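You operate a simulated robot arm through the tools that you are given. There is no shell and no other tool. Be economical: measure what you need, move in short steps, check, and stop when the job is done.

You run a simulated two-armed robot. Do the job below in one go: nothing can be reset, and whatever is moved stays where it is left.

Task
Pick up the bottle marked "Honey" from the belt past the line gate with one hand, pass it to the other hand and put it on the end stop of the front belt. Set down upright: bottle.

Only the result counts: the job must be done as asked and must still hold three seconds after the hand-in. Knocking over, shifting, dropping, spilling or breaking anything else fails it.

Robot
Two 6-joint arms with two-finger grippers on one trunk, on a base that drives. Base frame: it is fixed to the floor where the robot stands at the start and does not move with it; the origin is under the middle of the robot, x ahead of it, y to its left, z up; the surface under the hand at the start is at about z = 0.9. Lengths are in m, angles in degrees, forces in N, time in s.
The left shoulder is at the start at [0.03, 0.178, 1.063], the right one opposite. With the tool pointing down near the work surface each hand reaches from about 0.42 to 0.84 m from the robot's upright axis, wherever it stands, measured 20 degrees to its own side. Places, roughly: end stop of the front belt (30x17 cm) [2.86, 2.66, 0.9]. Payload 2.54 kg a hand.
Tool frame (each hand has its own): the origin (TCP) lies between the finger pads and is the grasp point; the fingertips stand 0.03 m ahead of it; z points along the fingers, y is the line along which they close. The gripper opens to 0.116 m. The gripper's body begins 0.095 m behind the TCP.
Orientation is that of the tool frame in the base frame, as a unit quaternion [w, x, y, z]. With the fingers straight down and closing along the base's y, the tool's x points along the base's -x, its y along +y and its z along -z.

Tools
- The arms move only by the tool arm_command. It takes "left_plan", "right_plan" or both (then of equal length, played together; a hand with none holds still); each is text: rows parted by semicolons, each of 7 numbers parted by spaces: the gripper command, from -1 (fully open) to 1 (shut), values between in proportion, then the shift along the tool's x, y, z in units of 100 mm (1.0 is 100 mm), then the turn, a rotation vector about the tool's x, y, z in units of 60 degrees (1.0 is 60 degrees). In form: gripper dx dy dz ax ay az; .... A call has 1 to 12 rows; each row is the pose to reach, as a shift and turn from the pose commanded when the call began, along the tool's axes at that moment. A call with a number of a shift or a turn outside -1 to 1 is refused whole. A row lasts 0.2 s, in which the tool goes at most 0.05 m and 8.6 degrees; a call with a longer step from one row to the next is refused whole, and so is a gripper value outside its range. A pose out of reach is approached as far as the arm can. The call stops where the force on the tool passes 40 N (or 10 N more than at its start, if that is more) or the arm is blocked; 0.2 s more then pass. Each finger travels about 0.153 m/s and halts on what it meets, pressing with about 32 N; the grip force reading is that of the motor and also rises with nothing between the fingers. The clock runs only during rows and for 0.2 s after the last one: add rows that repeat a pose to give the fingers time. It gives the time, the measured TCP pose, the force on the tool (base axes), the opening and the grip force at its end, in the units of the frame above (readings bear some noise), with the torque about the TCP (base axes, N m) and any sound that the robot's microphone picked up.
- Cameras (640 x 400 px; columns grow to the right, rows downward): "scene" is now at [0.0366, 0.0251, 1.7766]; the picture's right is [0.27, -0.96, 0.00], its down [-0.76, -0.22, -0.61] and it looks along [0.59, 0.17, -0.79] (base axes); focal length 274 px, centre (320, 200). "left" rides on the left gripper at [0.069, 0.015, -0.122] in its tool frame; the picture's right is [-0.21, 0.98, 0.00], its down [-0.83, -0.18, -0.53] and it looks along [-0.52, -0.11, 0.85] (tool axes); focal length 251 px, centre (320, 200). "right" rides on the right gripper at [0.069, -0.015, -0.122] in its tool frame; the picture's right is [0.21, 0.98, 0.00], its down [-0.83, 0.18, -0.53] and it looks along [-0.52, 0.11, 0.85] (tool axes); focal length 251 px, centre (320, 200). There is no depth. A picture from a camera that has moved, and an enlarged one, comes with that camera's place and axes in the base frame and with its lens. The place of the scene camera against the robot may be out by one fixed shift of up to 0.012 m in any direction.
- get_image(camera): a new picture of that camera. The clock stands still meanwhile.
- lift_body(by): slides the trunk up (or, below 0, down) by that many m; the arms and the scene camera ride with it, the base frame stays. It gives what a move gives, with no picture.
- roll_base(legs): drives the robot by 1 to 6 legs, each [ahead, left, turn to the left] in m, m and degrees, along the robot's own axes; the way and the turn of a leg run together, so that a leg with both is an arc; at most 1.5 m and 180 degrees a leg. The arms and the cameras ride along, it lands a little off, and it stops where it bumps. It gives what a move gives.
- pan_tilt(pan, tilt): turns the head with the scene camera to pan (to the left, within 143 degrees either way) and tilt (down, from -29 to 69), counted from straight ahead of the robot. It gives what a move gives.
- inspect(camera, box): a new picture of the part [left, top, right, bottom] of that camera's present view, enlarged. The clock stands still meanwhile.
- close_job(): hands the job in; it is judged then, once.

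Work in short steps. Places have to be worked out from the pictures, the camera data and where the tool is seen: move nearer, look again, correct. Check each grasp and each placing, and mend what went wrong. You have 120 turns and 108 pictures in all, those below and enlarged ones among them. Open the grippers and draw the arms clear of the work before you hand the job in, unless the task says otherwise; then end with one line.

The tools are called after "Emit:" as name(argument=value, ...) on one line, values as JSON. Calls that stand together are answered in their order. arm_command: Moves the arms, as the interface text tells. Its arguments: {"type":"object","properties":{"left_plan":{"type":"string"},"right_plan":{"type":"string"}},"required":[]} The other tools are called the same way: lift_body (by) slides the trunk up or down; roll_base (legs) drives the base; pan_tilt (pan, tilt) turns the head that bears the scene camera; get_image (camera) takes a picture; inspect (camera, box) takes an enlarged picture of a part of a camera's view; close_job () hands the job in.

At the start:

```text
time: 0.0
left_tcp_pos: [0.3974, 0.4262, 1.227]
left_tcp_rot: [0.0, 0.0, 1.0, 0.0]
left_force: [0.6, 0.3, -0.4]
left_torque: [0.03, 0.0, -0.02]
left_gripper_width: 0.1162
left_finger_force: 0.0
right_tcp_pos: [0.4303, 0.0003, 1.2277]
right_tcp_rot: [0.0, 0.0, 1.0, 0.0]
right_force: [0.2, 1.1, 0.1]
right_torque: [0.01, 0.03, -0.01]
right_gripper_width: 0.1158
right_finger_force: 0.0
trunk travel left (down, up): [-0.275, 0.265]
robot x, y, heading: [0.0013, -0.0006, -0.2]
head pan, tilt: [15.8, 52.5]
```

scene: 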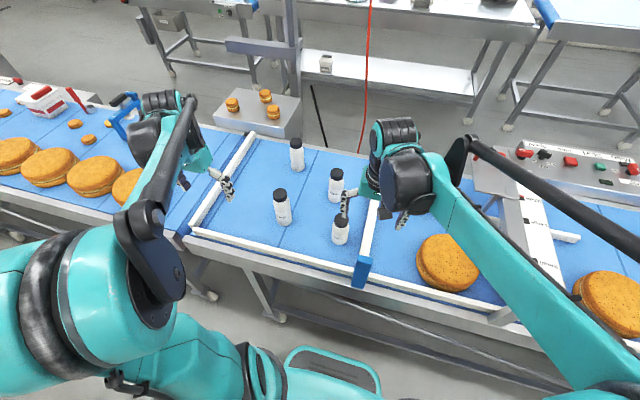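
right: 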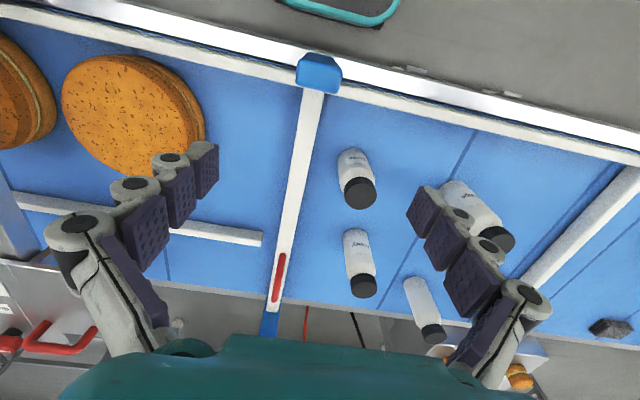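
left: 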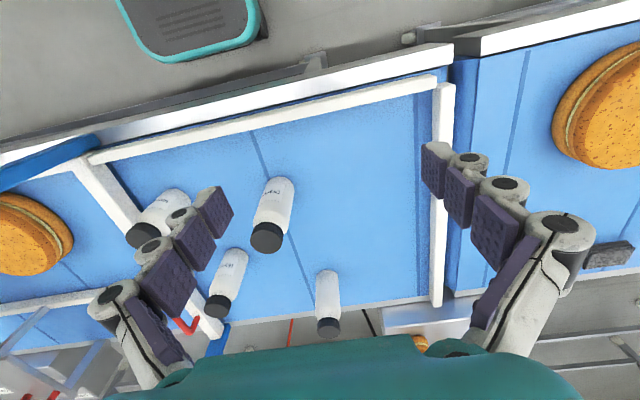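

The scene shows four bottles between white rails. I'll enlarge to read the labels.

Emit:
inspect(camera="scene", box=[250, 120, 390, 260])

Emit:
inspect(camera="left", box=[110, 160, 360, 350])

Emit:
inspect(camera="right", box=[310, 130, 530, 350])

```text
2.86 times, centred on (320, 190) of scene
camera zoom: at [0.0366, 0.0251, 1.7766], right [0.27, -0.96, 0.0], down [-0.76, -0.22, -0.61], along [0.59, 0.17, -0.79], focal length 782 px, centre (320, 229)
```

zoom: 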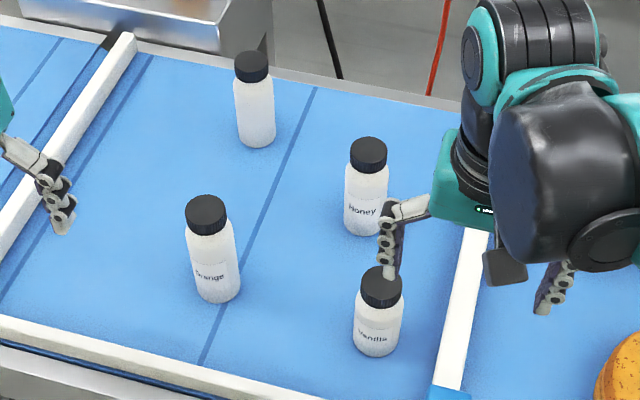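

```text
2.11 times, centred on (235, 255) of left
camera zoom: at [0.3281, 0.4412, 1.3487], right [0.21, 0.98, 0.0], down [0.83, -0.18, 0.53], along [0.52, -0.11, -0.85], focal length 529 px, centre (499, 84)
```

zoom: 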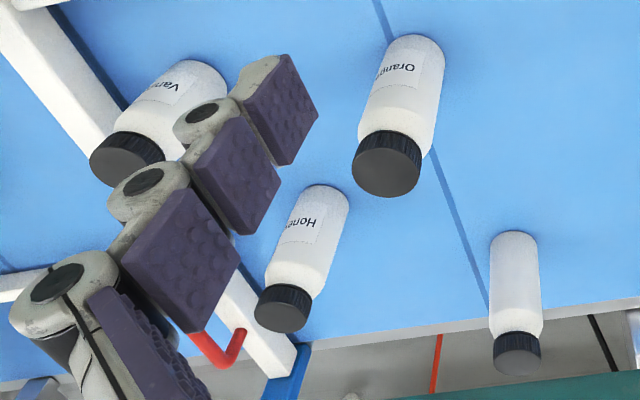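

```text
1.82 times, centred on (420, 240) of right
camera zoom: at [0.3602, -0.0153, 1.3495], right [-0.21, 0.98, 0.0], down [0.83, 0.18, 0.53], along [0.52, 0.11, -0.85], focal length 457 px, centre (138, 127)
```

zoom: 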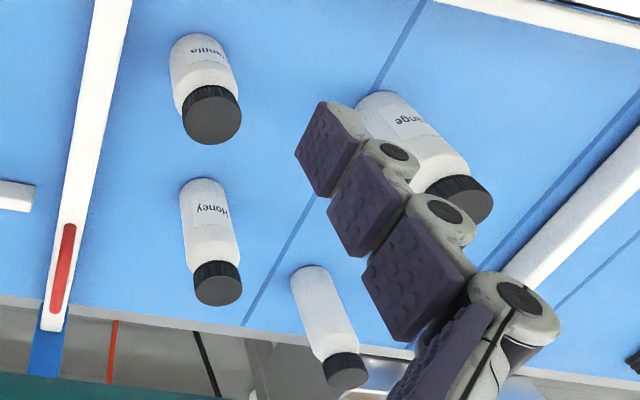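

Honey is clear at about [0.72, 0.15], base z≈0.9, height ≈0.14, Ø≈0.06. Before planning the grips, I look toward the end stop.

Emit:
pan_tilt(pan=45, tilt=15)

Emit:
get_image(camera="scene")

```text
time: 1.0
left_tcp_pos: [0.3979, 0.4257, 1.2267]
left_tcp_rot: [0.0, 0.0, 1.0, 0.0]
left_force: [0.6, 0.5, 0.3]
left_torque: [-0.02, -0.03, 0.01]
left_gripper_width: 0.1158
left_finger_force: 0.1
right_tcp_pos: [0.4292, 0.0004, 1.2281]
right_tcp_rot: [0.0, 0.0, 1.0, 0.0]
right_force: [0.5, 1.2, 0.0]
right_torque: [-0.02, 0.05, -0.01]
right_gripper_width: 0.1157
right_finger_force: 0.0
trunk travel left (down, up): [-0.275, 0.265]
robot x, y, heading: [0.0007, 0.0017, -0.1]
head pan, tilt: [45.0, 15.0]
```

```text
101 pictures are left
camera scene: at [0.031, 0.0708, 1.8336], right [0.71, -0.71, 0.0], down [-0.18, -0.18, -0.97], along [0.68, 0.68, -0.26], focal length 274 px, centre (320, 200)
```

scene: 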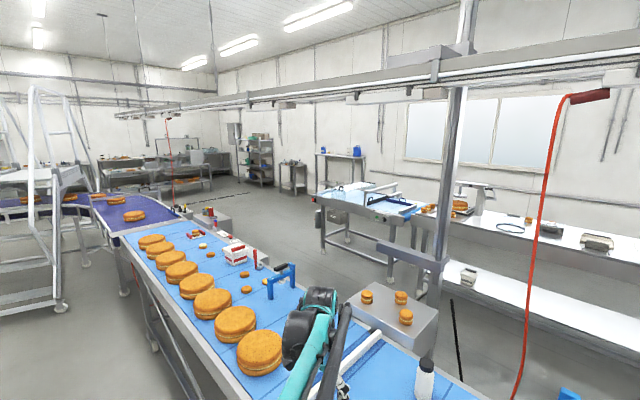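

The projected end stop falls near (332,195), at the small table's near end. Zoom in.

Emit:
inspect(camera="scene", box=[290, 130, 490, 290])

Emit:
inspect(camera="scene", box=[90, 180, 450, 400])

```text
2.50 times, centred on (390, 210) of scene
camera zoom: at [0.031, 0.0708, 1.8336], right [0.71, -0.71, 0.0], down [-0.18, -0.18, -0.97], along [0.68, 0.68, -0.26], focal length 684 px, centre (145, 175)
```

zoom: 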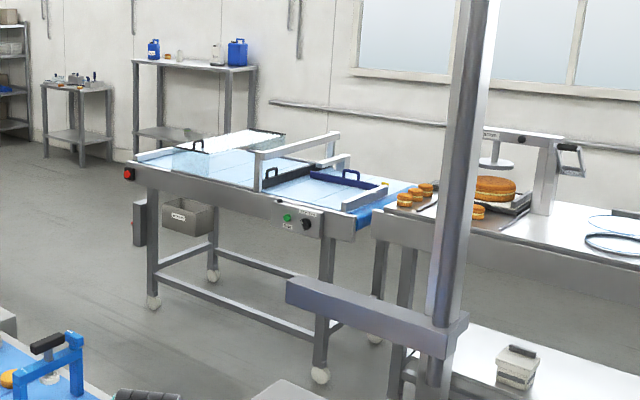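

```text
1.78 times, centred on (270, 290) of scene
camera zoom: at [0.031, 0.0708, 1.8336], right [0.71, -0.71, 0.0], down [-0.18, -0.18, -0.97], along [0.68, 0.68, -0.26], focal length 487 px, centre (409, 40)
```

zoom: 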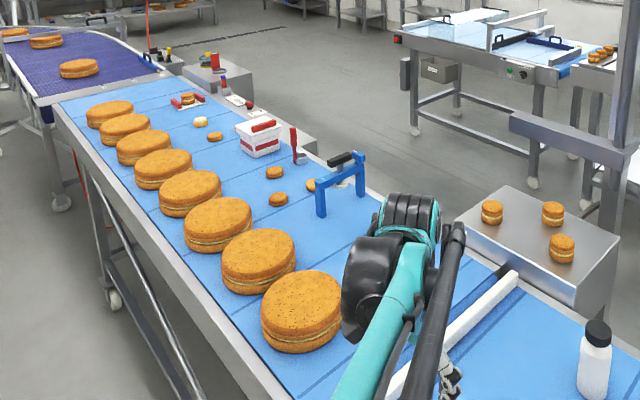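

I need a route around the main belt, so I look right and ahead.

Emit:
pan_tilt(pan=-45, tilt=20)

Emit:
get_image(camera="scene")

Emit:
pan_tilt(pan=90, tilt=15)

Emit:
get_image(camera="scene")

```text
time: 2.7
left_tcp_pos: [0.3973, 0.426, 1.2272]
left_tcp_rot: [0.001, 0.001, 1.0, 0.0]
left_force: [0.4, 0.0, 0.8]
left_torque: [0.0, 0.02, 0.0]
left_gripper_width: 0.1161
left_finger_force: 0.0
right_tcp_pos: [0.4298, -0.0004, 1.2272]
right_tcp_rot: [0.0, 0.0, 1.0, 0.0]
right_force: [0.3, -0.3, 1.2]
right_torque: [0.0, 0.03, 0.0]
right_gripper_width: 0.1156
right_finger_force: 0.0
trunk travel left (down, up): [-0.275, 0.265]
robot x, y, heading: [0.0, -0.0005, -0.2]
head pan, tilt: [-45.0, 20.0]
```

```text
98 pictures are left
camera scene: at [0.0307, -0.061, 1.8256], right [-0.71, -0.71, 0.0], down [-0.24, 0.24, -0.94], along [0.66, -0.66, -0.34], focal length 274 px, centre (320, 200)
```

scene: 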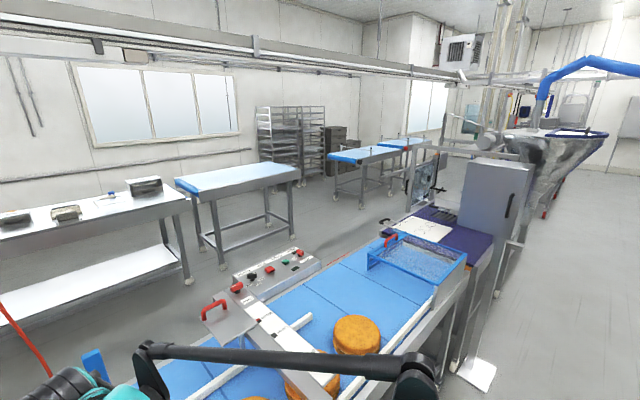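

```text
time: 4.9
left_tcp_pos: [0.3977, 0.4254, 1.2266]
left_tcp_rot: [0.0, 0.0, 1.0, 0.0]
left_force: [-0.6, -0.3, -0.2]
left_torque: [0.01, 0.01, -0.03]
left_gripper_width: 0.116
left_finger_force: 0.1
right_tcp_pos: [0.4304, -0.0001, 1.2292]
right_tcp_rot: [0.0, 0.0, 1.0, 0.0]
right_force: [-0.4, 0.0, 0.1]
right_torque: [-0.03, 0.0, -0.03]
right_gripper_width: 0.116
right_finger_force: 0.0
trunk travel left (down, up): [-0.275, 0.265]
robot x, y, heading: [-0.0026, 0.0018, 0.0]
head pan, tilt: [90.0, 15.0]
```

```text
97 pictures are left
camera scene: at [-0.0351, 0.0982, 1.8337], right [1.0, 0.0, 0.0], down [0.0, -0.26, -0.97], along [0.0, 0.97, -0.26], focal length 274 px, centre (320, 200)
```

scene: 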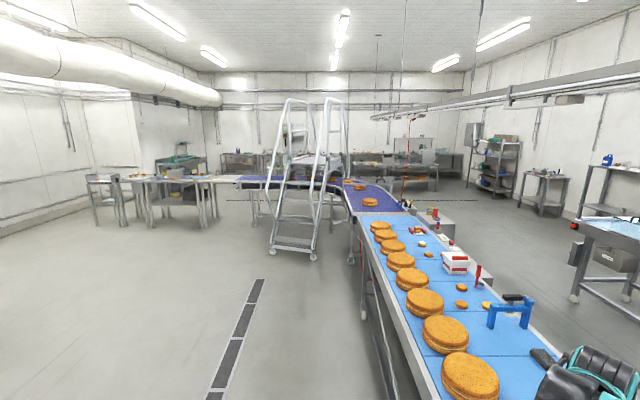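

Left is closed off by a curved belt; I check how far the line reaches on the right.

Emit:
pan_tilt(pan=-80, tilt=15)

Emit:
get_image(camera="scene")

Emit:
inspect(camera="scene", box=[120, 100, 420, 288])

```text
time: 7.4
left_tcp_pos: [0.3982, 0.4256, 1.2259]
left_tcp_rot: [0.001, 0.0, 1.0, 0.0]
left_force: [0.4, -0.4, 0.0]
left_torque: [0.01, 0.0, 0.0]
left_gripper_width: 0.116
left_finger_force: 0.0
right_tcp_pos: [0.4296, 0.0001, 1.2286]
right_tcp_rot: [0.0, 0.001, 1.0, 0.0]
right_force: [0.1, 0.0, -0.1]
right_torque: [0.01, -0.01, -0.02]
right_gripper_width: 0.1157
right_finger_force: 0.0
trunk travel left (down, up): [-0.275, 0.265]
robot x, y, heading: [0.0019, 0.0026, -0.1]
head pan, tilt: [-80.0, 15.0]
```

```text
96 pictures are left
camera scene: at [-0.0189, -0.0872, 1.8337], right [-0.98, -0.17, 0.0], down [-0.05, 0.25, -0.97], along [0.17, -0.95, -0.26], focal length 274 px, centre (320, 200)
```

scene: 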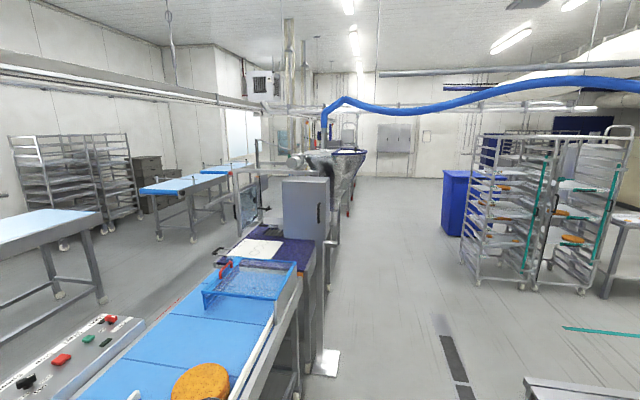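

```text
2.13 times, centred on (270, 194) of scene
camera zoom: at [-0.0189, -0.0872, 1.8337], right [-0.98, -0.17, 0.0], down [-0.05, 0.25, -0.97], along [0.17, -0.95, -0.26], focal length 582 px, centre (426, 213)
```

zoom: 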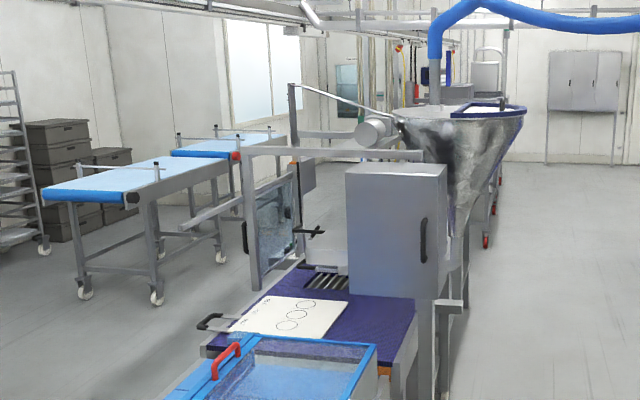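

The line ends far to the right, with an open aisle behind; I'll route that way later. First the pick: the left hand takes Honey from above. I move left toward [0.72, 0.15] at height and the right hand aside.

Emit:
arm_command(left_plan="-1 -0.33 -0.3 0 0 0 0; -1 -0.66 -0.6 0 0 0 0; -1 -1 -0.9 0 0 0 0", right_plan="-1 0 -0.33 0 0 0 0; -1 0 -0.66 0 0 0 0; -1 0 -1 0 0 0 0")

Emit:
arm_command(left_plan="-1 -0.33 -0.3 0 0 0 0; -1 -0.66 -0.6 0 0 0 0; -1 -1 -0.9 0 0 0 0", right_plan="-1 0 -0.33 0 0 0 0; -1 0 -0.66 0 0 0 0; -1 0 -1 0 0 0 0")

Emit:
arm_command(left_plan="-1 -0.33 -0.3 0 0 0 0; -1 -0.66 -0.6 0 0 0 0; -1 -1 -0.9 0 0 0 0")

Emit:
get_image(camera="left")

```text
time: 8.2
left_tcp_pos: [0.4982, 0.3331, 1.2291]
left_tcp_rot: [-0.001, 0.0, 1.0, 0.001]
left_force: [0.6, -1.3, 0.1]
left_torque: [0.07, 0.05, 0.02]
left_gripper_width: 0.1159
left_finger_force: 0.1
right_tcp_pos: [0.4308, -0.1021, 1.2288]
right_tcp_rot: [0.0, 0.0, 1.0, 0.001]
right_force: [0.8, -0.5, 0.0]
right_torque: [0.05, 0.01, -0.02]
right_gripper_width: 0.116
right_finger_force: 0.1
trunk travel left (down, up): [-0.275, 0.265]
robot x, y, heading: [0.0007, 0.003, -0.0]
head pan, tilt: [-80.0, 15.0]
```

```text
time: 9.0
left_tcp_pos: [0.6014, 0.2442, 1.2282]
left_tcp_rot: [-0.001, -0.001, 1.0, 0.0]
left_force: [0.9, -1.3, -0.3]
left_torque: [0.01, 0.06, -0.01]
left_gripper_width: 0.1162
left_finger_force: 0.1
right_tcp_pos: [0.4299, -0.2024, 1.2281]
right_tcp_rot: [-0.001, 0.0, 1.0, -0.001]
right_force: [-0.3, -0.1, 0.8]
right_torque: [0.06, 0.07, -0.01]
right_gripper_width: 0.116
right_finger_force: 0.0
trunk travel left (down, up): [-0.275, 0.265]
robot x, y, heading: [-0.0008, 0.0029, 0.1]
head pan, tilt: [-80.0, 15.0]
```

```text
time: 9.8
left_tcp_pos: [0.7023, 0.1525, 1.2265]
left_tcp_rot: [-0.001, -0.001, 1.0, 0.001]
left_force: [-0.1, -1.1, -0.3]
left_torque: [0.02, 0.06, 0.01]
left_gripper_width: 0.1158
left_finger_force: 0.1
right_tcp_pos: [0.4317, -0.2003, 1.2273]
right_tcp_rot: [-0.001, 0.0, 1.0, 0.0]
right_force: [0.4, -0.8, -0.5]
right_torque: [0.03, 0.03, -0.03]
right_gripper_width: 0.1162
right_finger_force: 0.1
trunk travel left (down, up): [-0.275, 0.265]
robot x, y, heading: [0.0004, -0.003, -0.1]
head pan, tilt: [-80.0, 15.0]
```

```text
94 pictures are left
camera left: at [0.6329, 0.1687, 1.3486], right [0.21, 0.98, 0.0], down [0.83, -0.18, 0.53], along [0.52, -0.11, -0.85], focal length 251 px, centre (320, 200)
```

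left: 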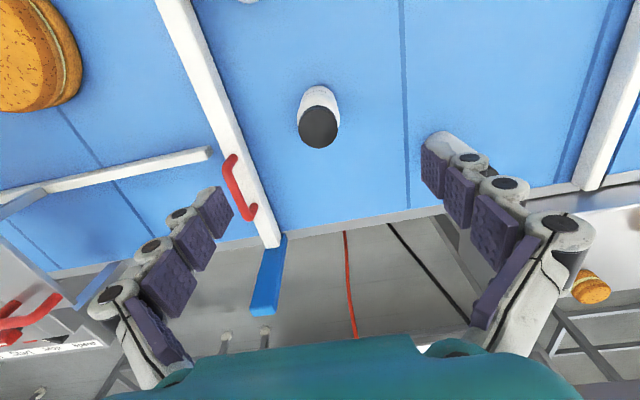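

Honey's cap sits nearly under the hand: centre ≈[0.714, 0.150]. I centre and descend straight, checking before the end.

Emit:
arm_command(left_plan="-1 -0.11 -0.02 0.4 0 0 0; -1 -0.11 -0.02 0.8 0 0 0; -1 -0.11 -0.02 1 0 0 0")

Emit:
get_image(camera="left")

```text
time: 10.6
left_tcp_pos: [0.7083, 0.1533, 1.1281]
left_tcp_rot: [0.0, 0.001, 1.0, 0.0]
left_force: [-0.2, 0.0, 0.0]
left_torque: [-0.01, 0.03, 0.02]
left_gripper_width: 0.1158
left_finger_force: 0.0
right_tcp_pos: [0.4284, -0.2001, 1.2285]
right_tcp_rot: [0.0, -0.001, 1.0, 0.0]
right_force: [0.9, -0.1, -0.8]
right_torque: [-0.05, 0.0, -0.01]
right_gripper_width: 0.1159
right_finger_force: 0.0
trunk travel left (down, up): [-0.275, 0.265]
robot x, y, heading: [-0.0009, -0.0014, -0.1]
head pan, tilt: [-80.0, 15.0]
```

```text
93 pictures are left
camera left: at [0.6398, 0.1687, 1.25], right [0.21, 0.98, 0.0], down [0.83, -0.18, 0.53], along [0.52, -0.11, -0.85], focal length 251 px, centre (320, 200)
```

left: 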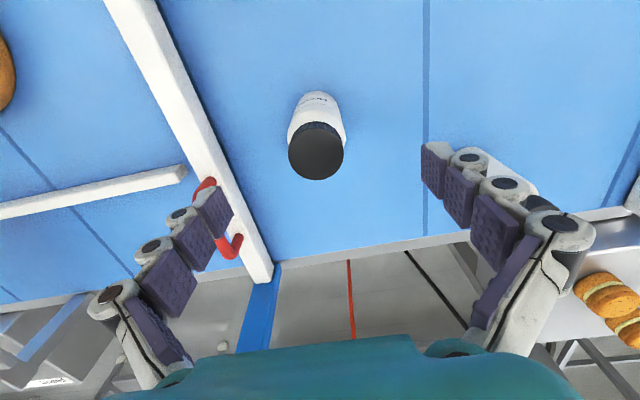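

Cap resolves to about [0.718, 0.148]. Small correction and down to z≈0.99.

Emit:
arm_command(left_plan="-1 -0.08 -0.04 0.3 0 0 0; -1 -0.08 -0.04 0.65 0 0 0; -1 -0.08 -0.04 1 0 0 0")

Emit:
get_image(camera="left")

```text
time: 11.4
left_tcp_pos: [0.7164, 0.1501, 1.0259]
left_tcp_rot: [0.0, 0.0, 1.0, -0.001]
left_force: [0.4, 0.7, 0.4]
left_torque: [0.03, 0.04, -0.01]
left_gripper_width: 0.116
left_finger_force: 0.1
right_tcp_pos: [0.4306, -0.1992, 1.2284]
right_tcp_rot: [-0.001, -0.001, 1.0, 0.0]
right_force: [0.3, 0.0, -0.2]
right_torque: [0.0, -0.01, 0.01]
right_gripper_width: 0.116
right_finger_force: 0.1
trunk travel left (down, up): [-0.275, 0.265]
robot x, y, heading: [0.0031, 0.0019, 0.1]
head pan, tilt: [-80.0, 15.0]
```

```text
92 pictures are left
camera left: at [0.6469, 0.165, 1.1479], right [0.21, 0.98, 0.0], down [0.83, -0.18, 0.53], along [0.52, -0.11, -0.85], focal length 251 px, centre (320, 200)
```

left: 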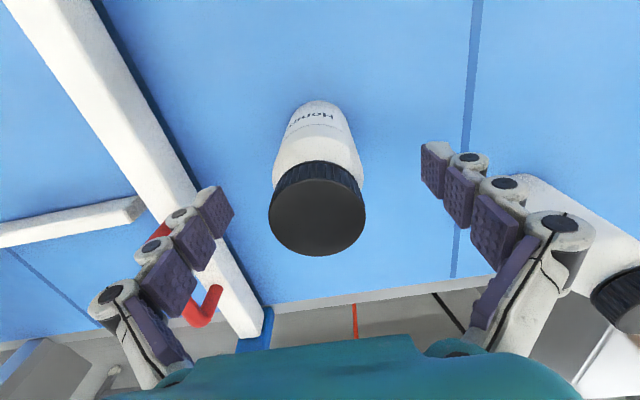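

Centred with clear sides. Down to z≈0.988 and close.

Emit:
arm_command(left_plan="-1 0 -0.01 0.2 0 0 0; -1 0 -0.01 0.38 0 0 0; 1 0 -0.01 0.38 0 0 0; 1 0 -0.01 0.38 0 0 0; 1 0 -0.01 0.38 0 0 0; 1 0 -0.01 0.38 0 0 0")

Emit:
arm_command(left_plan="1 0 0 -0.3 0 0 0; 1 0 0 -0.6 0 0 0; 1 0 0 -1 0 0 0")

Emit:
get_image(camera="left")

```text
time: 12.8
left_tcp_pos: [0.7152, 0.1468, 0.9895]
left_tcp_rot: [0.0, 0.0, 1.0, 0.0]
left_force: [0.0, -3.3, 6.5]
left_torque: [0.0, 0.01, -0.05]
left_gripper_width: 0.0568
left_finger_force: 32.2
right_tcp_pos: [0.4278, -0.2026, 1.2282]
right_tcp_rot: [0.0, 0.0, 1.0, 0.0]
right_force: [-0.4, 0.9, -1.0]
right_torque: [-0.04, 0.02, 0.02]
right_gripper_width: 0.116
right_finger_force: 0.0
trunk travel left (down, up): [-0.275, 0.265]
robot x, y, heading: [-0.0018, 0.0, 0.1]
head pan, tilt: [-80.0, 15.0]
```

```text
time: 13.6
left_tcp_pos: [0.7147, 0.1488, 1.0892]
left_tcp_rot: [0.0, 0.0, 1.0, 0.0]
left_force: [0.1, -0.2, -2.5]
left_torque: [-0.01, 0.0, 0.03]
left_gripper_width: 0.0568
left_finger_force: 31.9
right_tcp_pos: [0.4278, -0.2008, 1.2297]
right_tcp_rot: [0.0, 0.0, 1.0, 0.001]
right_force: [-1.4, 0.3, 0.7]
right_torque: [-0.03, -0.02, -0.03]
right_gripper_width: 0.116
right_finger_force: 0.0
trunk travel left (down, up): [-0.275, 0.265]
robot x, y, heading: [-0.0008, 0.0005, -0.1]
head pan, tilt: [-80.0, 15.0]
```

```text
91 pictures are left
camera left: at [0.6453, 0.1639, 1.2115], right [0.21, 0.98, 0.0], down [0.83, -0.18, 0.53], along [0.52, -0.11, -0.85], focal length 251 px, centre (320, 200)
```

left: 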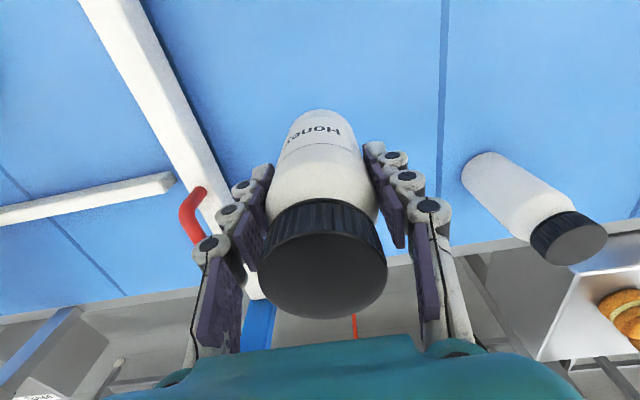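

Honey is held and off the belt. I raise further, and look behind before backing the base away.

Emit:
arm_command(left_plan="1 0 0 -0.4 0 0 0; 1 0 0 -0.8 0 0 0; 1 0 0 -1 0 0 0; 1 0.4 0 -1 0 0 0; 1 0.8 0 -1 0 0 0;1 1 0 -1 0 0 0")

Emit:
pan_tilt(pan=-135, tilt=25)

Emit:
get_image(camera="scene")

```text
time: 15.0
left_tcp_pos: [0.616, 0.1491, 1.1887]
left_tcp_rot: [-0.001, 0.0, 1.0, 0.001]
left_force: [0.6, -0.4, -3.3]
left_torque: [0.01, 0.05, 0.0]
left_gripper_width: 0.0569
left_finger_force: 31.9
right_tcp_pos: [0.4297, -0.2007, 1.2278]
right_tcp_rot: [-0.001, 0.0, 1.0, 0.001]
right_force: [-0.5, -0.3, 0.9]
right_torque: [-0.01, -0.03, 0.0]
right_gripper_width: 0.1161
right_finger_force: 0.0
trunk travel left (down, up): [-0.275, 0.265]
robot x, y, heading: [-0.0003, 0.0026, 0.4]
head pan, tilt: [-80.0, 15.0]
```

```text
time: 16.3
left_tcp_pos: [0.6174, 0.1493, 1.1891]
left_tcp_rot: [0.0, 0.0, 1.0, 0.0]
left_force: [0.6, -0.7, -3.5]
left_torque: [0.01, 0.03, -0.02]
left_gripper_width: 0.0569
left_finger_force: 32.1
right_tcp_pos: [0.4298, -0.1997, 1.2272]
right_tcp_rot: [0.0, -0.001, 1.0, 0.001]
right_force: [0.4, 0.2, 0.4]
right_torque: [0.0, 0.03, -0.01]
right_gripper_width: 0.116
right_finger_force: 0.0
trunk travel left (down, up): [-0.275, 0.265]
robot x, y, heading: [-0.0032, 0.0018, 0.1]
head pan, tilt: [-135.0, 25.0]
```

```text
90 pictures are left
camera scene: at [-0.0997, -0.0604, 1.8175], right [-0.71, 0.71, 0.0], down [0.3, 0.3, -0.91], along [-0.64, -0.64, -0.42], focal length 274 px, centre (320, 200)
```

scene: 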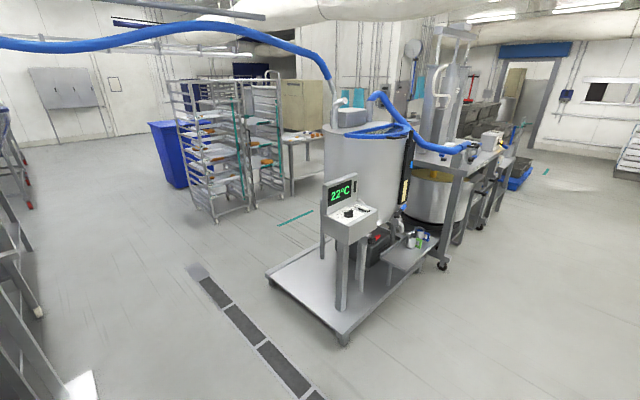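

Behind is clear to x≈-1.2. I back the base 0.4 m so that the handover happens away from the belt.

Emit:
roll_base(legs=[[-0.4, 0, 0]])

Emit:
arm_command(left_plan="1 0.2 -0.05 0 0 0 0.12; 1 0.5 -0.1 0 0 0 0.24; 1 0.8 -0.2 0 0 0 0.36; 1 1 -0.3 0 0 0 0.5; 1 1 -0.3 0 0 0 0.5; 1 1 -0.3 0 0 0 0.5; 1 1 -0.3 0 0 0 0.5; 1 1 -0.3 0 0 0 0.5", right_plan="-1 0 0 -0.2 0 0 -0.13; -1 0 0 -0.4 0 0 -0.26; -1 0 0 -0.6 0 0 -0.39; -1 0 0 -0.8 0 0 -0.52; -1 0 0 -1 0 0 -0.65; -1 0 0 -1 0 0 -0.78; -1 0 0 -1 0 0 -0.91; -1 0 0 -1 0 0 -1")

Emit:
arm_command(right_plan="-1 0 0 0 0 -0.13 0; -1 0 0 0 0 -0.26 0; -1 0 0 0 0 -0.39 0; -1 0 0 0 0 -0.52 0; -1 0 0 0 0 -0.65 0; -1 0 0 0 0 -0.78 0; -1 0 0 0 0 -0.833 0; -1 0 0 0 0 -0.833 0")

```text
time: 18.8
left_tcp_pos: [0.2223, 0.1469, 1.1883]
left_tcp_rot: [0.0, 0.003, 1.0, 0.0]
left_force: [-0.2, -0.2, -2.8]
left_torque: [0.04, -0.02, 0.01]
left_gripper_width: 0.0568
left_finger_force: 32.2
right_tcp_pos: [0.031, -0.2016, 1.2288]
right_tcp_rot: [0.0, 0.003, 1.0, 0.0]
right_force: [0.5, -0.1, 0.6]
right_torque: [0.0, -0.02, -0.06]
right_gripper_width: 0.1162
right_finger_force: 0.0
trunk travel left (down, up): [-0.275, 0.265]
robot x, y, heading: [-0.3955, 0.0011, -0.5]
head pan, tilt: [-135.0, 25.0]
```

```text
time: 20.6
left_tcp_pos: [0.1208, 0.1163, 1.1878]
left_tcp_rot: [0.0, 0.261, 0.965, 0.0]
left_force: [-0.1, 0.6, -3.4]
left_torque: [0.0, 0.01, -0.01]
left_gripper_width: 0.0568
left_finger_force: 31.7
right_tcp_pos: [0.0298, -0.2008, 1.329]
right_tcp_rot: [0.0, -0.499, 0.867, -0.001]
right_force: [0.3, -0.5, -0.7]
right_torque: [0.01, 0.0, 0.01]
right_gripper_width: 0.116
right_finger_force: 0.0
trunk travel left (down, up): [-0.275, 0.265]
robot x, y, heading: [-0.4007, 0.0022, -0.3]
head pan, tilt: [-135.0, 25.0]
```

```text
time: 22.4
left_tcp_pos: [0.1214, 0.1182, 1.1891]
left_tcp_rot: [0.0, 0.262, 0.965, -0.001]
left_force: [-0.9, 0.4, -3.8]
left_torque: [0.0, 0.01, 0.02]
left_gripper_width: 0.0569
left_finger_force: 31.9
right_tcp_pos: [0.0309, -0.2015, 1.3276]
right_tcp_rot: [0.367, -0.451, 0.786, 0.21]
right_force: [0.1, -0.1, 0.6]
right_torque: [0.0, 0.02, -0.04]
right_gripper_width: 0.1159
right_finger_force: 0.0
trunk travel left (down, up): [-0.275, 0.265]
robot x, y, heading: [-0.3953, 0.0035, -0.3]
head pan, tilt: [-135.0, 25.0]
```

Both orientations are as planned (right tilted 40° below horizontal, azimuth 60°; left's closing axis along it). I move the right hand onto the approach line and look.

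Emit:
arm_command(right_plan="-1 -0.15 0.21 0.25 0 0 0; -1 -0.3 0.42 0.5 0 0 0; -1 -0.46 0.63 0.75 0 0 0; -1 -0.614 0.836 1 0 0 0; -1 -0.614 0.836 1 0 0 0")

Emit:
pan_tilt(pan=5, tilt=50)

Emit:
get_image(camera="scene")

Emit:
get_image(camera="right")

```text
time: 23.6
left_tcp_pos: [0.1202, 0.1179, 1.1886]
left_tcp_rot: [0.0, 0.261, 0.965, 0.001]
left_force: [0.2, -0.1, -3.5]
left_torque: [0.0, 0.04, 0.0]
left_gripper_width: 0.0567
left_finger_force: 31.8
right_tcp_pos: [0.0162, -0.0586, 1.3118]
right_tcp_rot: [0.366, -0.451, 0.786, 0.211]
right_force: [0.2, 1.5, 0.0]
right_torque: [0.01, 0.0, 0.02]
right_gripper_width: 0.116
right_finger_force: 0.0
trunk travel left (down, up): [-0.275, 0.265]
robot x, y, heading: [-0.3963, -0.0029, -0.3]
head pan, tilt: [-135.0, 25.0]
```

```text
time: 25.8
left_tcp_pos: [0.1207, 0.1175, 1.1893]
left_tcp_rot: [0.0, 0.262, 0.965, 0.001]
left_force: [0.8, 0.3, -3.6]
left_torque: [-0.02, 0.01, -0.02]
left_gripper_width: 0.0567
left_finger_force: 32.3
right_tcp_pos: [0.0176, -0.0586, 1.3117]
right_tcp_rot: [0.366, -0.451, 0.786, 0.21]
right_force: [0.4, -0.1, 0.4]
right_torque: [-0.03, 0.03, 0.01]
right_gripper_width: 0.1157
right_finger_force: 0.0
trunk travel left (down, up): [-0.275, 0.265]
robot x, y, heading: [-0.3961, 0.0006, -0.2]
head pan, tilt: [5.0, 50.0]
```

```text
89 pictures are left
camera scene: at [-0.3548, 0.0121, 1.78], right [0.08, -1.0, 0.0], down [-0.76, -0.06, -0.64], along [0.64, 0.05, -0.77], focal length 274 px, centre (320, 200)
```

scene: 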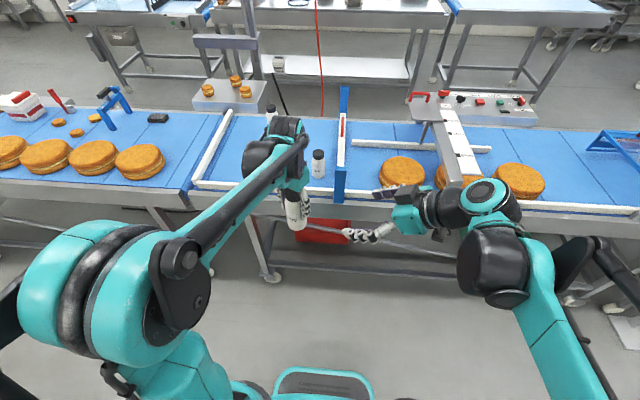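

```text
88 pictures are left
camera right: at [-0.0401, -0.1854, 1.3365], right [-0.91, 0.37, -0.16], down [-0.09, 0.2, 0.98], along [0.4, 0.91, -0.14], focal length 251 px, centre (320, 200)
```

right: 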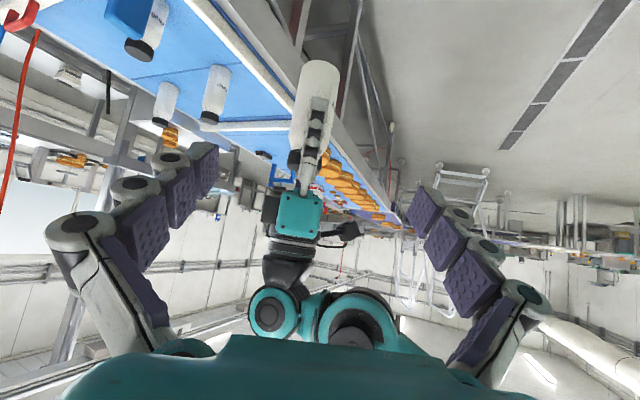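

The right fingers bracket the lower half of the bottle and the approach line is clear; 0.268 m along the tool axis remains. I advance 0.17 and look.

Emit:
arm_command(right_plan="-1 0 0 0.4 0 0 0; -1 0 0 0.8 0 0 0; -1 0 0 1 0 0 0")

Emit:
arm_command(right_plan="-1 0 0 0.3 0 0 0; -1 0 0 0.6 0 0 0; -1 0 0 0.7 0 0 0")

Emit:
get_image(camera="right")

Emit:
inspect(camera="scene", box=[220, 120, 420, 260])

```text
time: 26.6
left_tcp_pos: [0.1218, 0.1168, 1.1884]
left_tcp_rot: [0.0, 0.261, 0.965, 0.001]
left_force: [-0.1, -0.7, -4.2]
left_torque: [-0.02, 0.03, -0.02]
left_gripper_width: 0.0569
left_finger_force: 32.2
right_tcp_pos: [0.0571, 0.0085, 1.2477]
right_tcp_rot: [0.367, -0.451, 0.786, 0.21]
right_force: [1.2, -0.2, 0.2]
right_torque: [0.01, 0.01, 0.01]
right_gripper_width: 0.116
right_finger_force: 0.1
trunk travel left (down, up): [-0.275, 0.265]
robot x, y, heading: [-0.3964, 0.0026, -0.4]
head pan, tilt: [5.0, 50.0]
```

```text
time: 27.4
left_tcp_pos: [0.1211, 0.1186, 1.1879]
left_tcp_rot: [0.0, 0.261, 0.965, -0.001]
left_force: [0.0, -0.1, -3.5]
left_torque: [-0.01, -0.03, 0.03]
left_gripper_width: 0.0567
left_finger_force: 31.9
right_tcp_pos: [0.0826, 0.0522, 1.2016]
right_tcp_rot: [0.366, -0.451, 0.786, 0.21]
right_force: [-0.3, 0.3, 1.1]
right_torque: [0.0, 0.01, 0.0]
right_gripper_width: 0.1159
right_finger_force: 0.1
trunk travel left (down, up): [-0.275, 0.265]
robot x, y, heading: [-0.4008, 0.0017, -0.2]
head pan, tilt: [5.0, 50.0]
```

```text
87 pictures are left
camera right: at [0.0265, -0.0739, 1.2266], right [-0.91, 0.37, -0.16], down [-0.09, 0.2, 0.98], along [0.4, 0.91, -0.14], focal length 251 px, centre (320, 200)
```

right: 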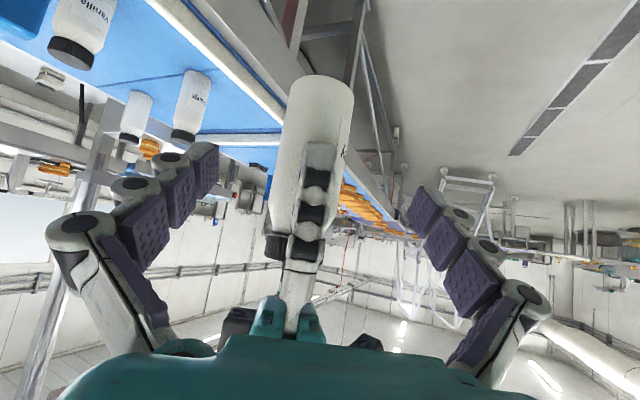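

```text
2.86 times, centred on (320, 190) of scene
camera zoom: at [-0.3549, 0.0122, 1.78], right [0.08, -1.0, 0.0], down [-0.76, -0.06, -0.64], along [0.64, 0.05, -0.77], focal length 782 px, centre (320, 229)
```

zoom: 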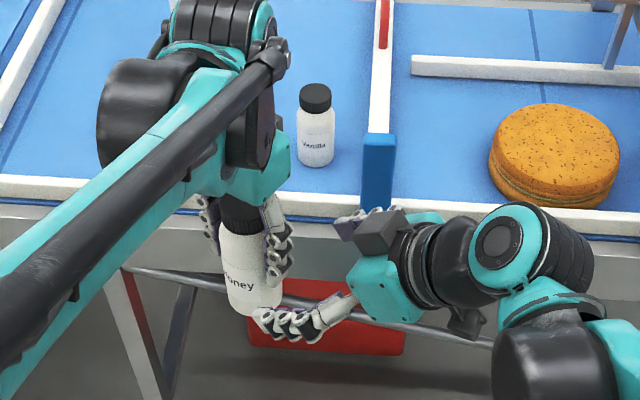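

Geometry looks right. I advance the last stretch (stopping slightly short so the palm clears the left finger), then check forces.

Emit:
arm_command(right_plan="-1 0.05 0 0.3 0 0 0; -1 0.05 0 0.6 0 0 0; -1 0.05 0 0.88 0 0 0; -1 0.05 0 0.88 0 0 0")

Emit:
get_image(camera="right")

Emit:
inspect(camera="scene", box=[220, 140, 420, 260])

```text
time: 28.4
left_tcp_pos: [0.1201, 0.116, 1.1886]
left_tcp_rot: [0.0, 0.261, 0.965, 0.0]
left_force: [-0.7, 0.7, -3.1]
left_torque: [0.0, 0.02, 0.0]
left_gripper_width: 0.0566
left_finger_force: 32.2
right_tcp_pos: [0.1161, 0.107, 1.1403]
right_tcp_rot: [0.367, -0.451, 0.786, 0.21]
right_force: [-1.1, -0.5, 0.1]
right_torque: [-0.01, -0.02, 0.01]
right_gripper_width: 0.1158
right_finger_force: 0.1
trunk travel left (down, up): [-0.275, 0.265]
robot x, y, heading: [-0.3934, -0.0009, -0.2]
head pan, tilt: [5.0, 50.0]
```

```text
85 pictures are left
camera right: at [0.0593, -0.0186, 1.1656], right [-0.91, 0.37, -0.16], down [-0.1, 0.2, 0.98], along [0.4, 0.91, -0.14], focal length 251 px, centre (320, 200)
```

right: 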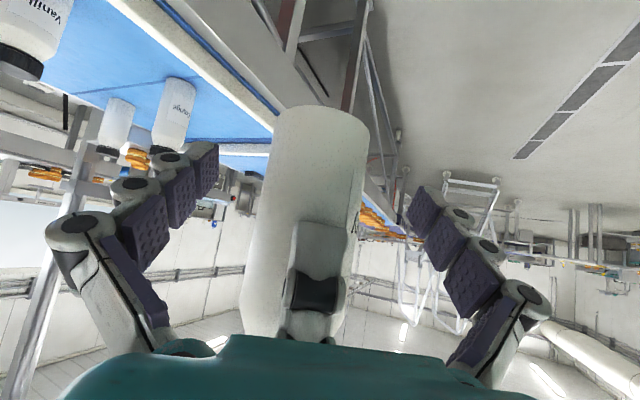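

```text
3.20 times, centred on (320, 200) of scene
camera zoom: at [-0.3556, 0.0116, 1.78], right [0.08, -1.0, 0.0], down [-0.76, -0.06, -0.64], along [0.64, 0.05, -0.77], focal length 876 px, centre (320, 200)
```

zoom: 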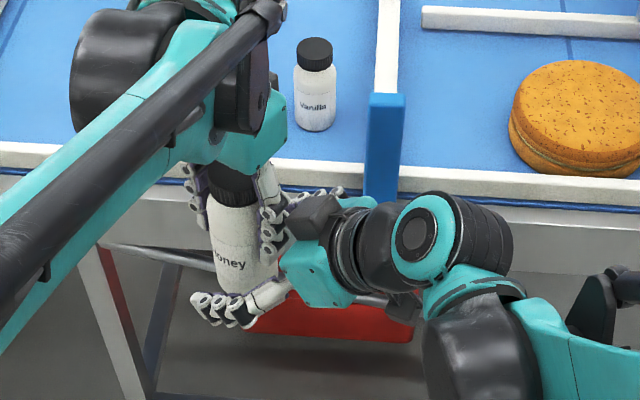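

Bottle is between the right fingers, no contact. Close the right gripper while the left holds.

Emit:
arm_command(right_plan="1 0 0 0 0 0 0; 1 0 0 0 0 0 0; 1 0 0 0 0 0 0; 1 0 0 0 0 0 0")

Emit:
get_image(camera="right")

```text
time: 29.4
left_tcp_pos: [0.1204, 0.1179, 1.1887]
left_tcp_rot: [0.001, 0.261, 0.965, 0.001]
left_force: [-13.3, 17.7, -8.0]
left_torque: [0.83, 0.51, -0.04]
left_gripper_width: 0.0569
left_finger_force: 31.6
right_tcp_pos: [0.1185, 0.1077, 1.1409]
right_tcp_rot: [0.367, -0.45, 0.787, 0.209]
right_force: [11.7, -19.4, 6.2]
right_torque: [0.11, 0.15, -0.15]
right_gripper_width: 0.0569
right_finger_force: 32.1
trunk travel left (down, up): [-0.275, 0.265]
robot x, y, heading: [-0.3975, 0.0007, -0.3]
head pan, tilt: [5.0, 50.0]
```

```text
83 pictures are left
camera right: at [0.0603, -0.0191, 1.1657], right [-0.91, 0.38, -0.17], down [-0.1, 0.2, 0.98], along [0.4, 0.91, -0.14], focal length 251 px, centre (320, 200)
```

right: 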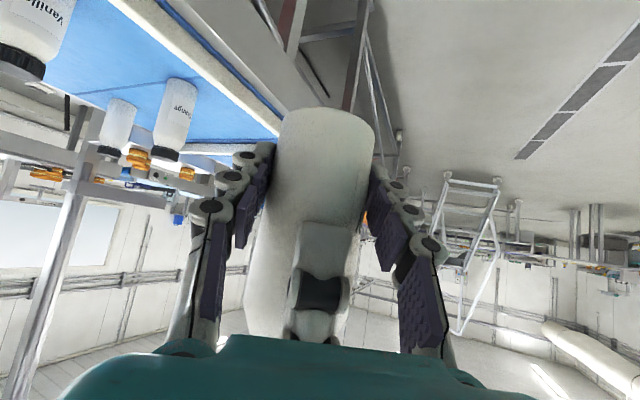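

Gripped, with ~20 N sideways preload along the right tool's −y. I relieve it by shifting a few mm before releasing.

Emit:
arm_command(right_plan="1 0 -0.02 0 0 0 0; 1 0 -0.03 0 0 0 0")

```text
time: 30.0
left_tcp_pos: [0.1206, 0.1172, 1.1886]
left_tcp_rot: [0.0, 0.26, 0.966, 0.001]
left_force: [-2.9, 17.5, -8.1]
left_torque: [0.83, 0.39, 0.14]
left_gripper_width: 0.0569
left_finger_force: 31.8
right_tcp_pos: [0.1184, 0.1084, 1.1408]
right_tcp_rot: [0.366, -0.452, 0.786, 0.211]
right_force: [1.5, -17.4, 5.1]
right_torque: [0.07, -0.29, -0.2]
right_gripper_width: 0.0567
right_finger_force: 31.9
trunk travel left (down, up): [-0.275, 0.265]
robot x, y, heading: [-0.396, -0.0025, -0.3]
head pan, tilt: [5.0, 50.0]
```

Emit:
arm_command(right_plan="1 0 -0.02 -0.02 0 0 0; 1 0 -0.025 -0.04 0 0 0")

```text
time: 30.6
left_tcp_pos: [0.1194, 0.115, 1.1885]
left_tcp_rot: [0.001, 0.262, 0.965, -0.002]
left_force: [-3.7, -8.5, 21.0]
left_torque: [-0.37, 0.03, 0.01]
left_gripper_width: 0.0571
left_finger_force: 32.1
right_tcp_pos: [0.1178, 0.105, 1.143]
right_tcp_rot: [0.366, -0.452, 0.786, 0.211]
right_force: [4.2, 9.9, -21.7]
right_torque: [-0.27, 0.2, -0.03]
right_gripper_width: 0.0572
right_finger_force: 31.6
trunk travel left (down, up): [-0.275, 0.265]
robot x, y, heading: [-0.3981, 0.0016, -0.3]
head pan, tilt: [5.0, 50.0]
```

Overshot slightly; I move forward 2.5 mm.

Emit:
arm_command(right_plan="1 0 0 0.015 0 0 0; 1 0 0 0.024 0 0 0")

```text
time: 31.2
left_tcp_pos: [0.1207, 0.1154, 1.1879]
left_tcp_rot: [0.002, 0.261, 0.965, 0.0]
left_force: [11.7, -13.6, -6.4]
left_torque: [-0.7, -0.52, -0.17]
left_gripper_width: 0.057
left_finger_force: 31.8
right_tcp_pos: [0.1193, 0.1061, 1.1419]
right_tcp_rot: [0.366, -0.451, 0.785, 0.213]
right_force: [-11.1, 14.1, 2.7]
right_torque: [0.16, 0.03, 0.32]
right_gripper_width: 0.0564
right_finger_force: 32.2
trunk travel left (down, up): [-0.275, 0.265]
robot x, y, heading: [-0.3991, -0.0012, -0.3]
head pan, tilt: [5.0, 50.0]
```

Emit:
arm_command(right_plan="1 0 0.01 0 0 0 0; 1 0 0.022 0 0 0 0")

```text
time: 31.8
left_tcp_pos: [0.1205, 0.1182, 1.1883]
left_tcp_rot: [0.0, 0.262, 0.965, 0.0]
left_force: [7.6, -10.1, -12.0]
left_torque: [-0.7, -0.73, -0.25]
left_gripper_width: 0.0567
left_finger_force: 31.8
right_tcp_pos: [0.1178, 0.1077, 1.1425]
right_tcp_rot: [0.366, -0.451, 0.786, 0.21]
right_force: [-7.4, 10.2, 9.5]
right_torque: [0.37, 0.38, 0.37]
right_gripper_width: 0.0565
right_finger_force: 31.8
trunk travel left (down, up): [-0.275, 0.265]
robot x, y, heading: [-0.3978, -0.0027, -0.3]
head pan, tilt: [5.0, 50.0]
```

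Preload is modest now (~15 N). I open the left hand and raise it straight up off the bottle.

Emit:
arm_command(left_plan="-0.4 0 0 0 0 0 0; -0.4 0 0 0 0 0 0; -0.4 0 0 0 0 0 0; -0.4 0 0 -0.3 0 0 0; -0.4 0 0 -0.6 0 0 0; -0.4 0 0 -1 0 0 0", right_plan="1 0 0 0 0 0 0; 1 0 0 0 0 0 0; 1 0 0 0 0 0 0; 1 0 0 0 0 0 0; 1 0 0 0 0 0 0; 1 0 0 0 0 0 0")

Emit:
inspect(camera="scene", box=[220, 140, 420, 260])

Emit:
get_image(camera="left")

```text
time: 33.2
left_tcp_pos: [0.1188, 0.1188, 1.2918]
left_tcp_rot: [0.0, 0.261, 0.965, 0.0]
left_force: [-0.4, -0.2, 0.5]
left_torque: [0.01, -0.04, -0.01]
left_gripper_width: 0.0815
left_finger_force: 0.1
right_tcp_pos: [0.1176, 0.1063, 1.1426]
right_tcp_rot: [0.367, -0.452, 0.786, 0.211]
right_force: [0.5, -0.5, 0.9]
right_torque: [-0.05, 0.04, 0.03]
right_gripper_width: 0.0568
right_finger_force: 32.0
trunk travel left (down, up): [-0.275, 0.265]
robot x, y, heading: [-0.3981, 0.0015, -0.3]
head pan, tilt: [5.0, 50.0]
```

```text
3.20 times, centred on (320, 200) of scene
camera zoom: at [-0.3556, 0.0121, 1.78], right [0.08, -1.0, 0.0], down [-0.76, -0.06, -0.64], along [0.64, 0.05, -0.77], focal length 876 px, centre (320, 200)
```

zoom: 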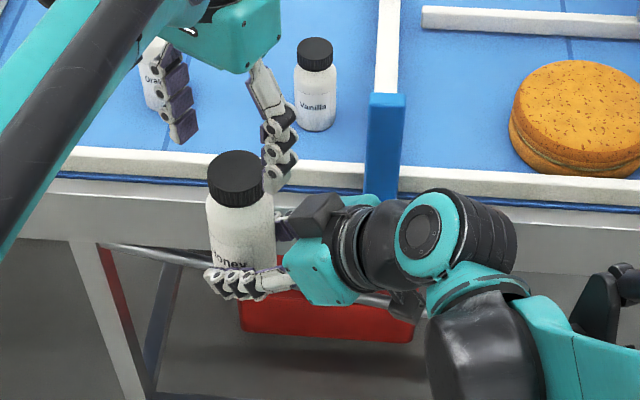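

```text
81 pictures are left
camera left: at [0.0654, 0.1666, 1.4134], right [0.68, 0.74, 0.0], down [0.62, -0.57, 0.53], along [0.39, -0.36, -0.85], focal length 251 px, centre (320, 200)
```

left: 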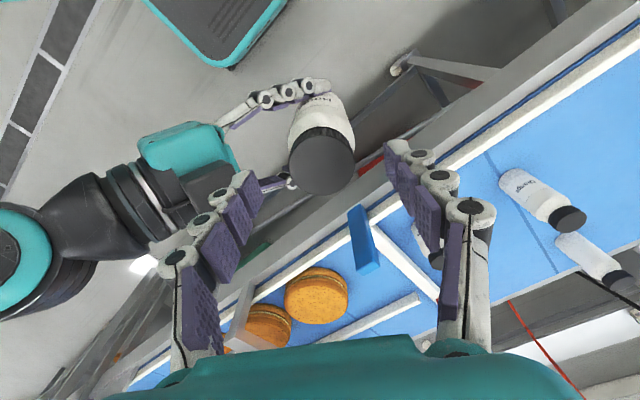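

Handover succeeded; the right hand holds Honey upright. I park the left hand aside, turn right to face the aisle, and look.

Emit:
arm_command(left_plan="-0.4 0.2 0.25 0 0 0 0; -0.4 0.45 0.5 0 0 0 0; -0.4 0.7 0.75 0 0 0 0; -0.4 0.9 1 0 0 0 0")

Emit:
roll_base(legs=[[0, 0, -90], [0, -0.1, 0]])

Emit:
pan_tilt(pan=0, tilt=15)

Emit:
get_image(camera="scene")

```text
time: 34.2
left_tcp_pos: [0.0925, 0.2507, 1.2905]
left_tcp_rot: [0.0, 0.261, 0.965, 0.0]
left_force: [0.7, 1.2, -0.2]
left_torque: [0.0, -0.05, 0.0]
left_gripper_width: 0.0812
left_finger_force: 0.1
right_tcp_pos: [0.1166, 0.1079, 1.1419]
right_tcp_rot: [0.366, -0.451, 0.786, 0.21]
right_force: [0.1, 0.7, -0.3]
right_torque: [-0.03, 0.02, -0.01]
right_gripper_width: 0.0568
right_finger_force: 32.0
trunk travel left (down, up): [-0.275, 0.265]
robot x, y, heading: [-0.3968, -0.0009, -0.3]
head pan, tilt: [5.0, 50.0]
```

```text
time: 39.2
left_tcp_pos: [-0.2517, -0.4918, 1.2909]
left_tcp_rot: [0.0, 0.871, 0.491, 0.0]
left_force: [-0.4, -0.3, -0.4]
left_torque: [-0.04, -0.04, 0.02]
left_gripper_width: 0.0813
left_finger_force: 0.0
right_tcp_pos: [-0.3969, -0.5129, 1.1417]
right_tcp_rot: [0.407, 0.242, 0.874, -0.112]
right_force: [-0.2, 0.2, 0.1]
right_torque: [0.01, -0.03, 0.01]
right_gripper_width: 0.0568
right_finger_force: 32.4
trunk travel left (down, up): [-0.275, 0.265]
robot x, y, heading: [-0.4926, 0.0018, -91.0]
head pan, tilt: [5.0, 50.0]
```

```text
time: 40.2
left_tcp_pos: [-0.2514, -0.491, 1.2891]
left_tcp_rot: [0.0, 0.871, 0.492, 0.0]
left_force: [-0.8, -0.4, -0.4]
left_torque: [0.0, -0.03, 0.02]
left_gripper_width: 0.0813
left_finger_force: 0.0
right_tcp_pos: [-0.3957, -0.5127, 1.1417]
right_tcp_rot: [0.407, 0.243, 0.873, -0.114]
right_force: [0.5, 0.4, -1.0]
right_torque: [0.01, 0.0, 0.0]
right_gripper_width: 0.0567
right_finger_force: 31.9
trunk travel left (down, up): [-0.275, 0.265]
robot x, y, heading: [-0.4938, 0.0028, -91.2]
head pan, tilt: [0.0, 15.0]
```

```text
80 pictures are left
camera scene: at [-0.5002, -0.0566, 1.8336], right [-1.0, 0.02, 0.0], down [0.01, 0.26, -0.97], along [-0.02, -0.97, -0.26], focal length 274 px, centre (320, 200)
```

scene: 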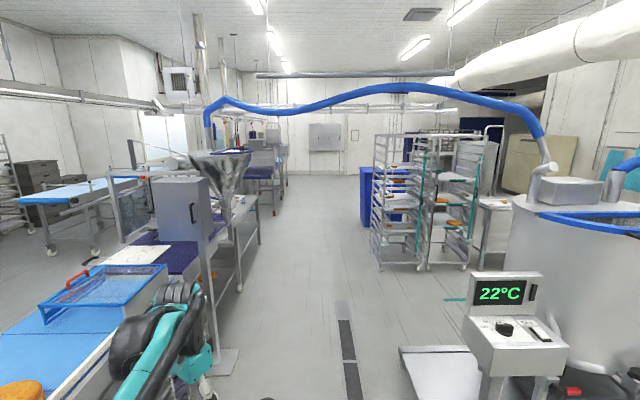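

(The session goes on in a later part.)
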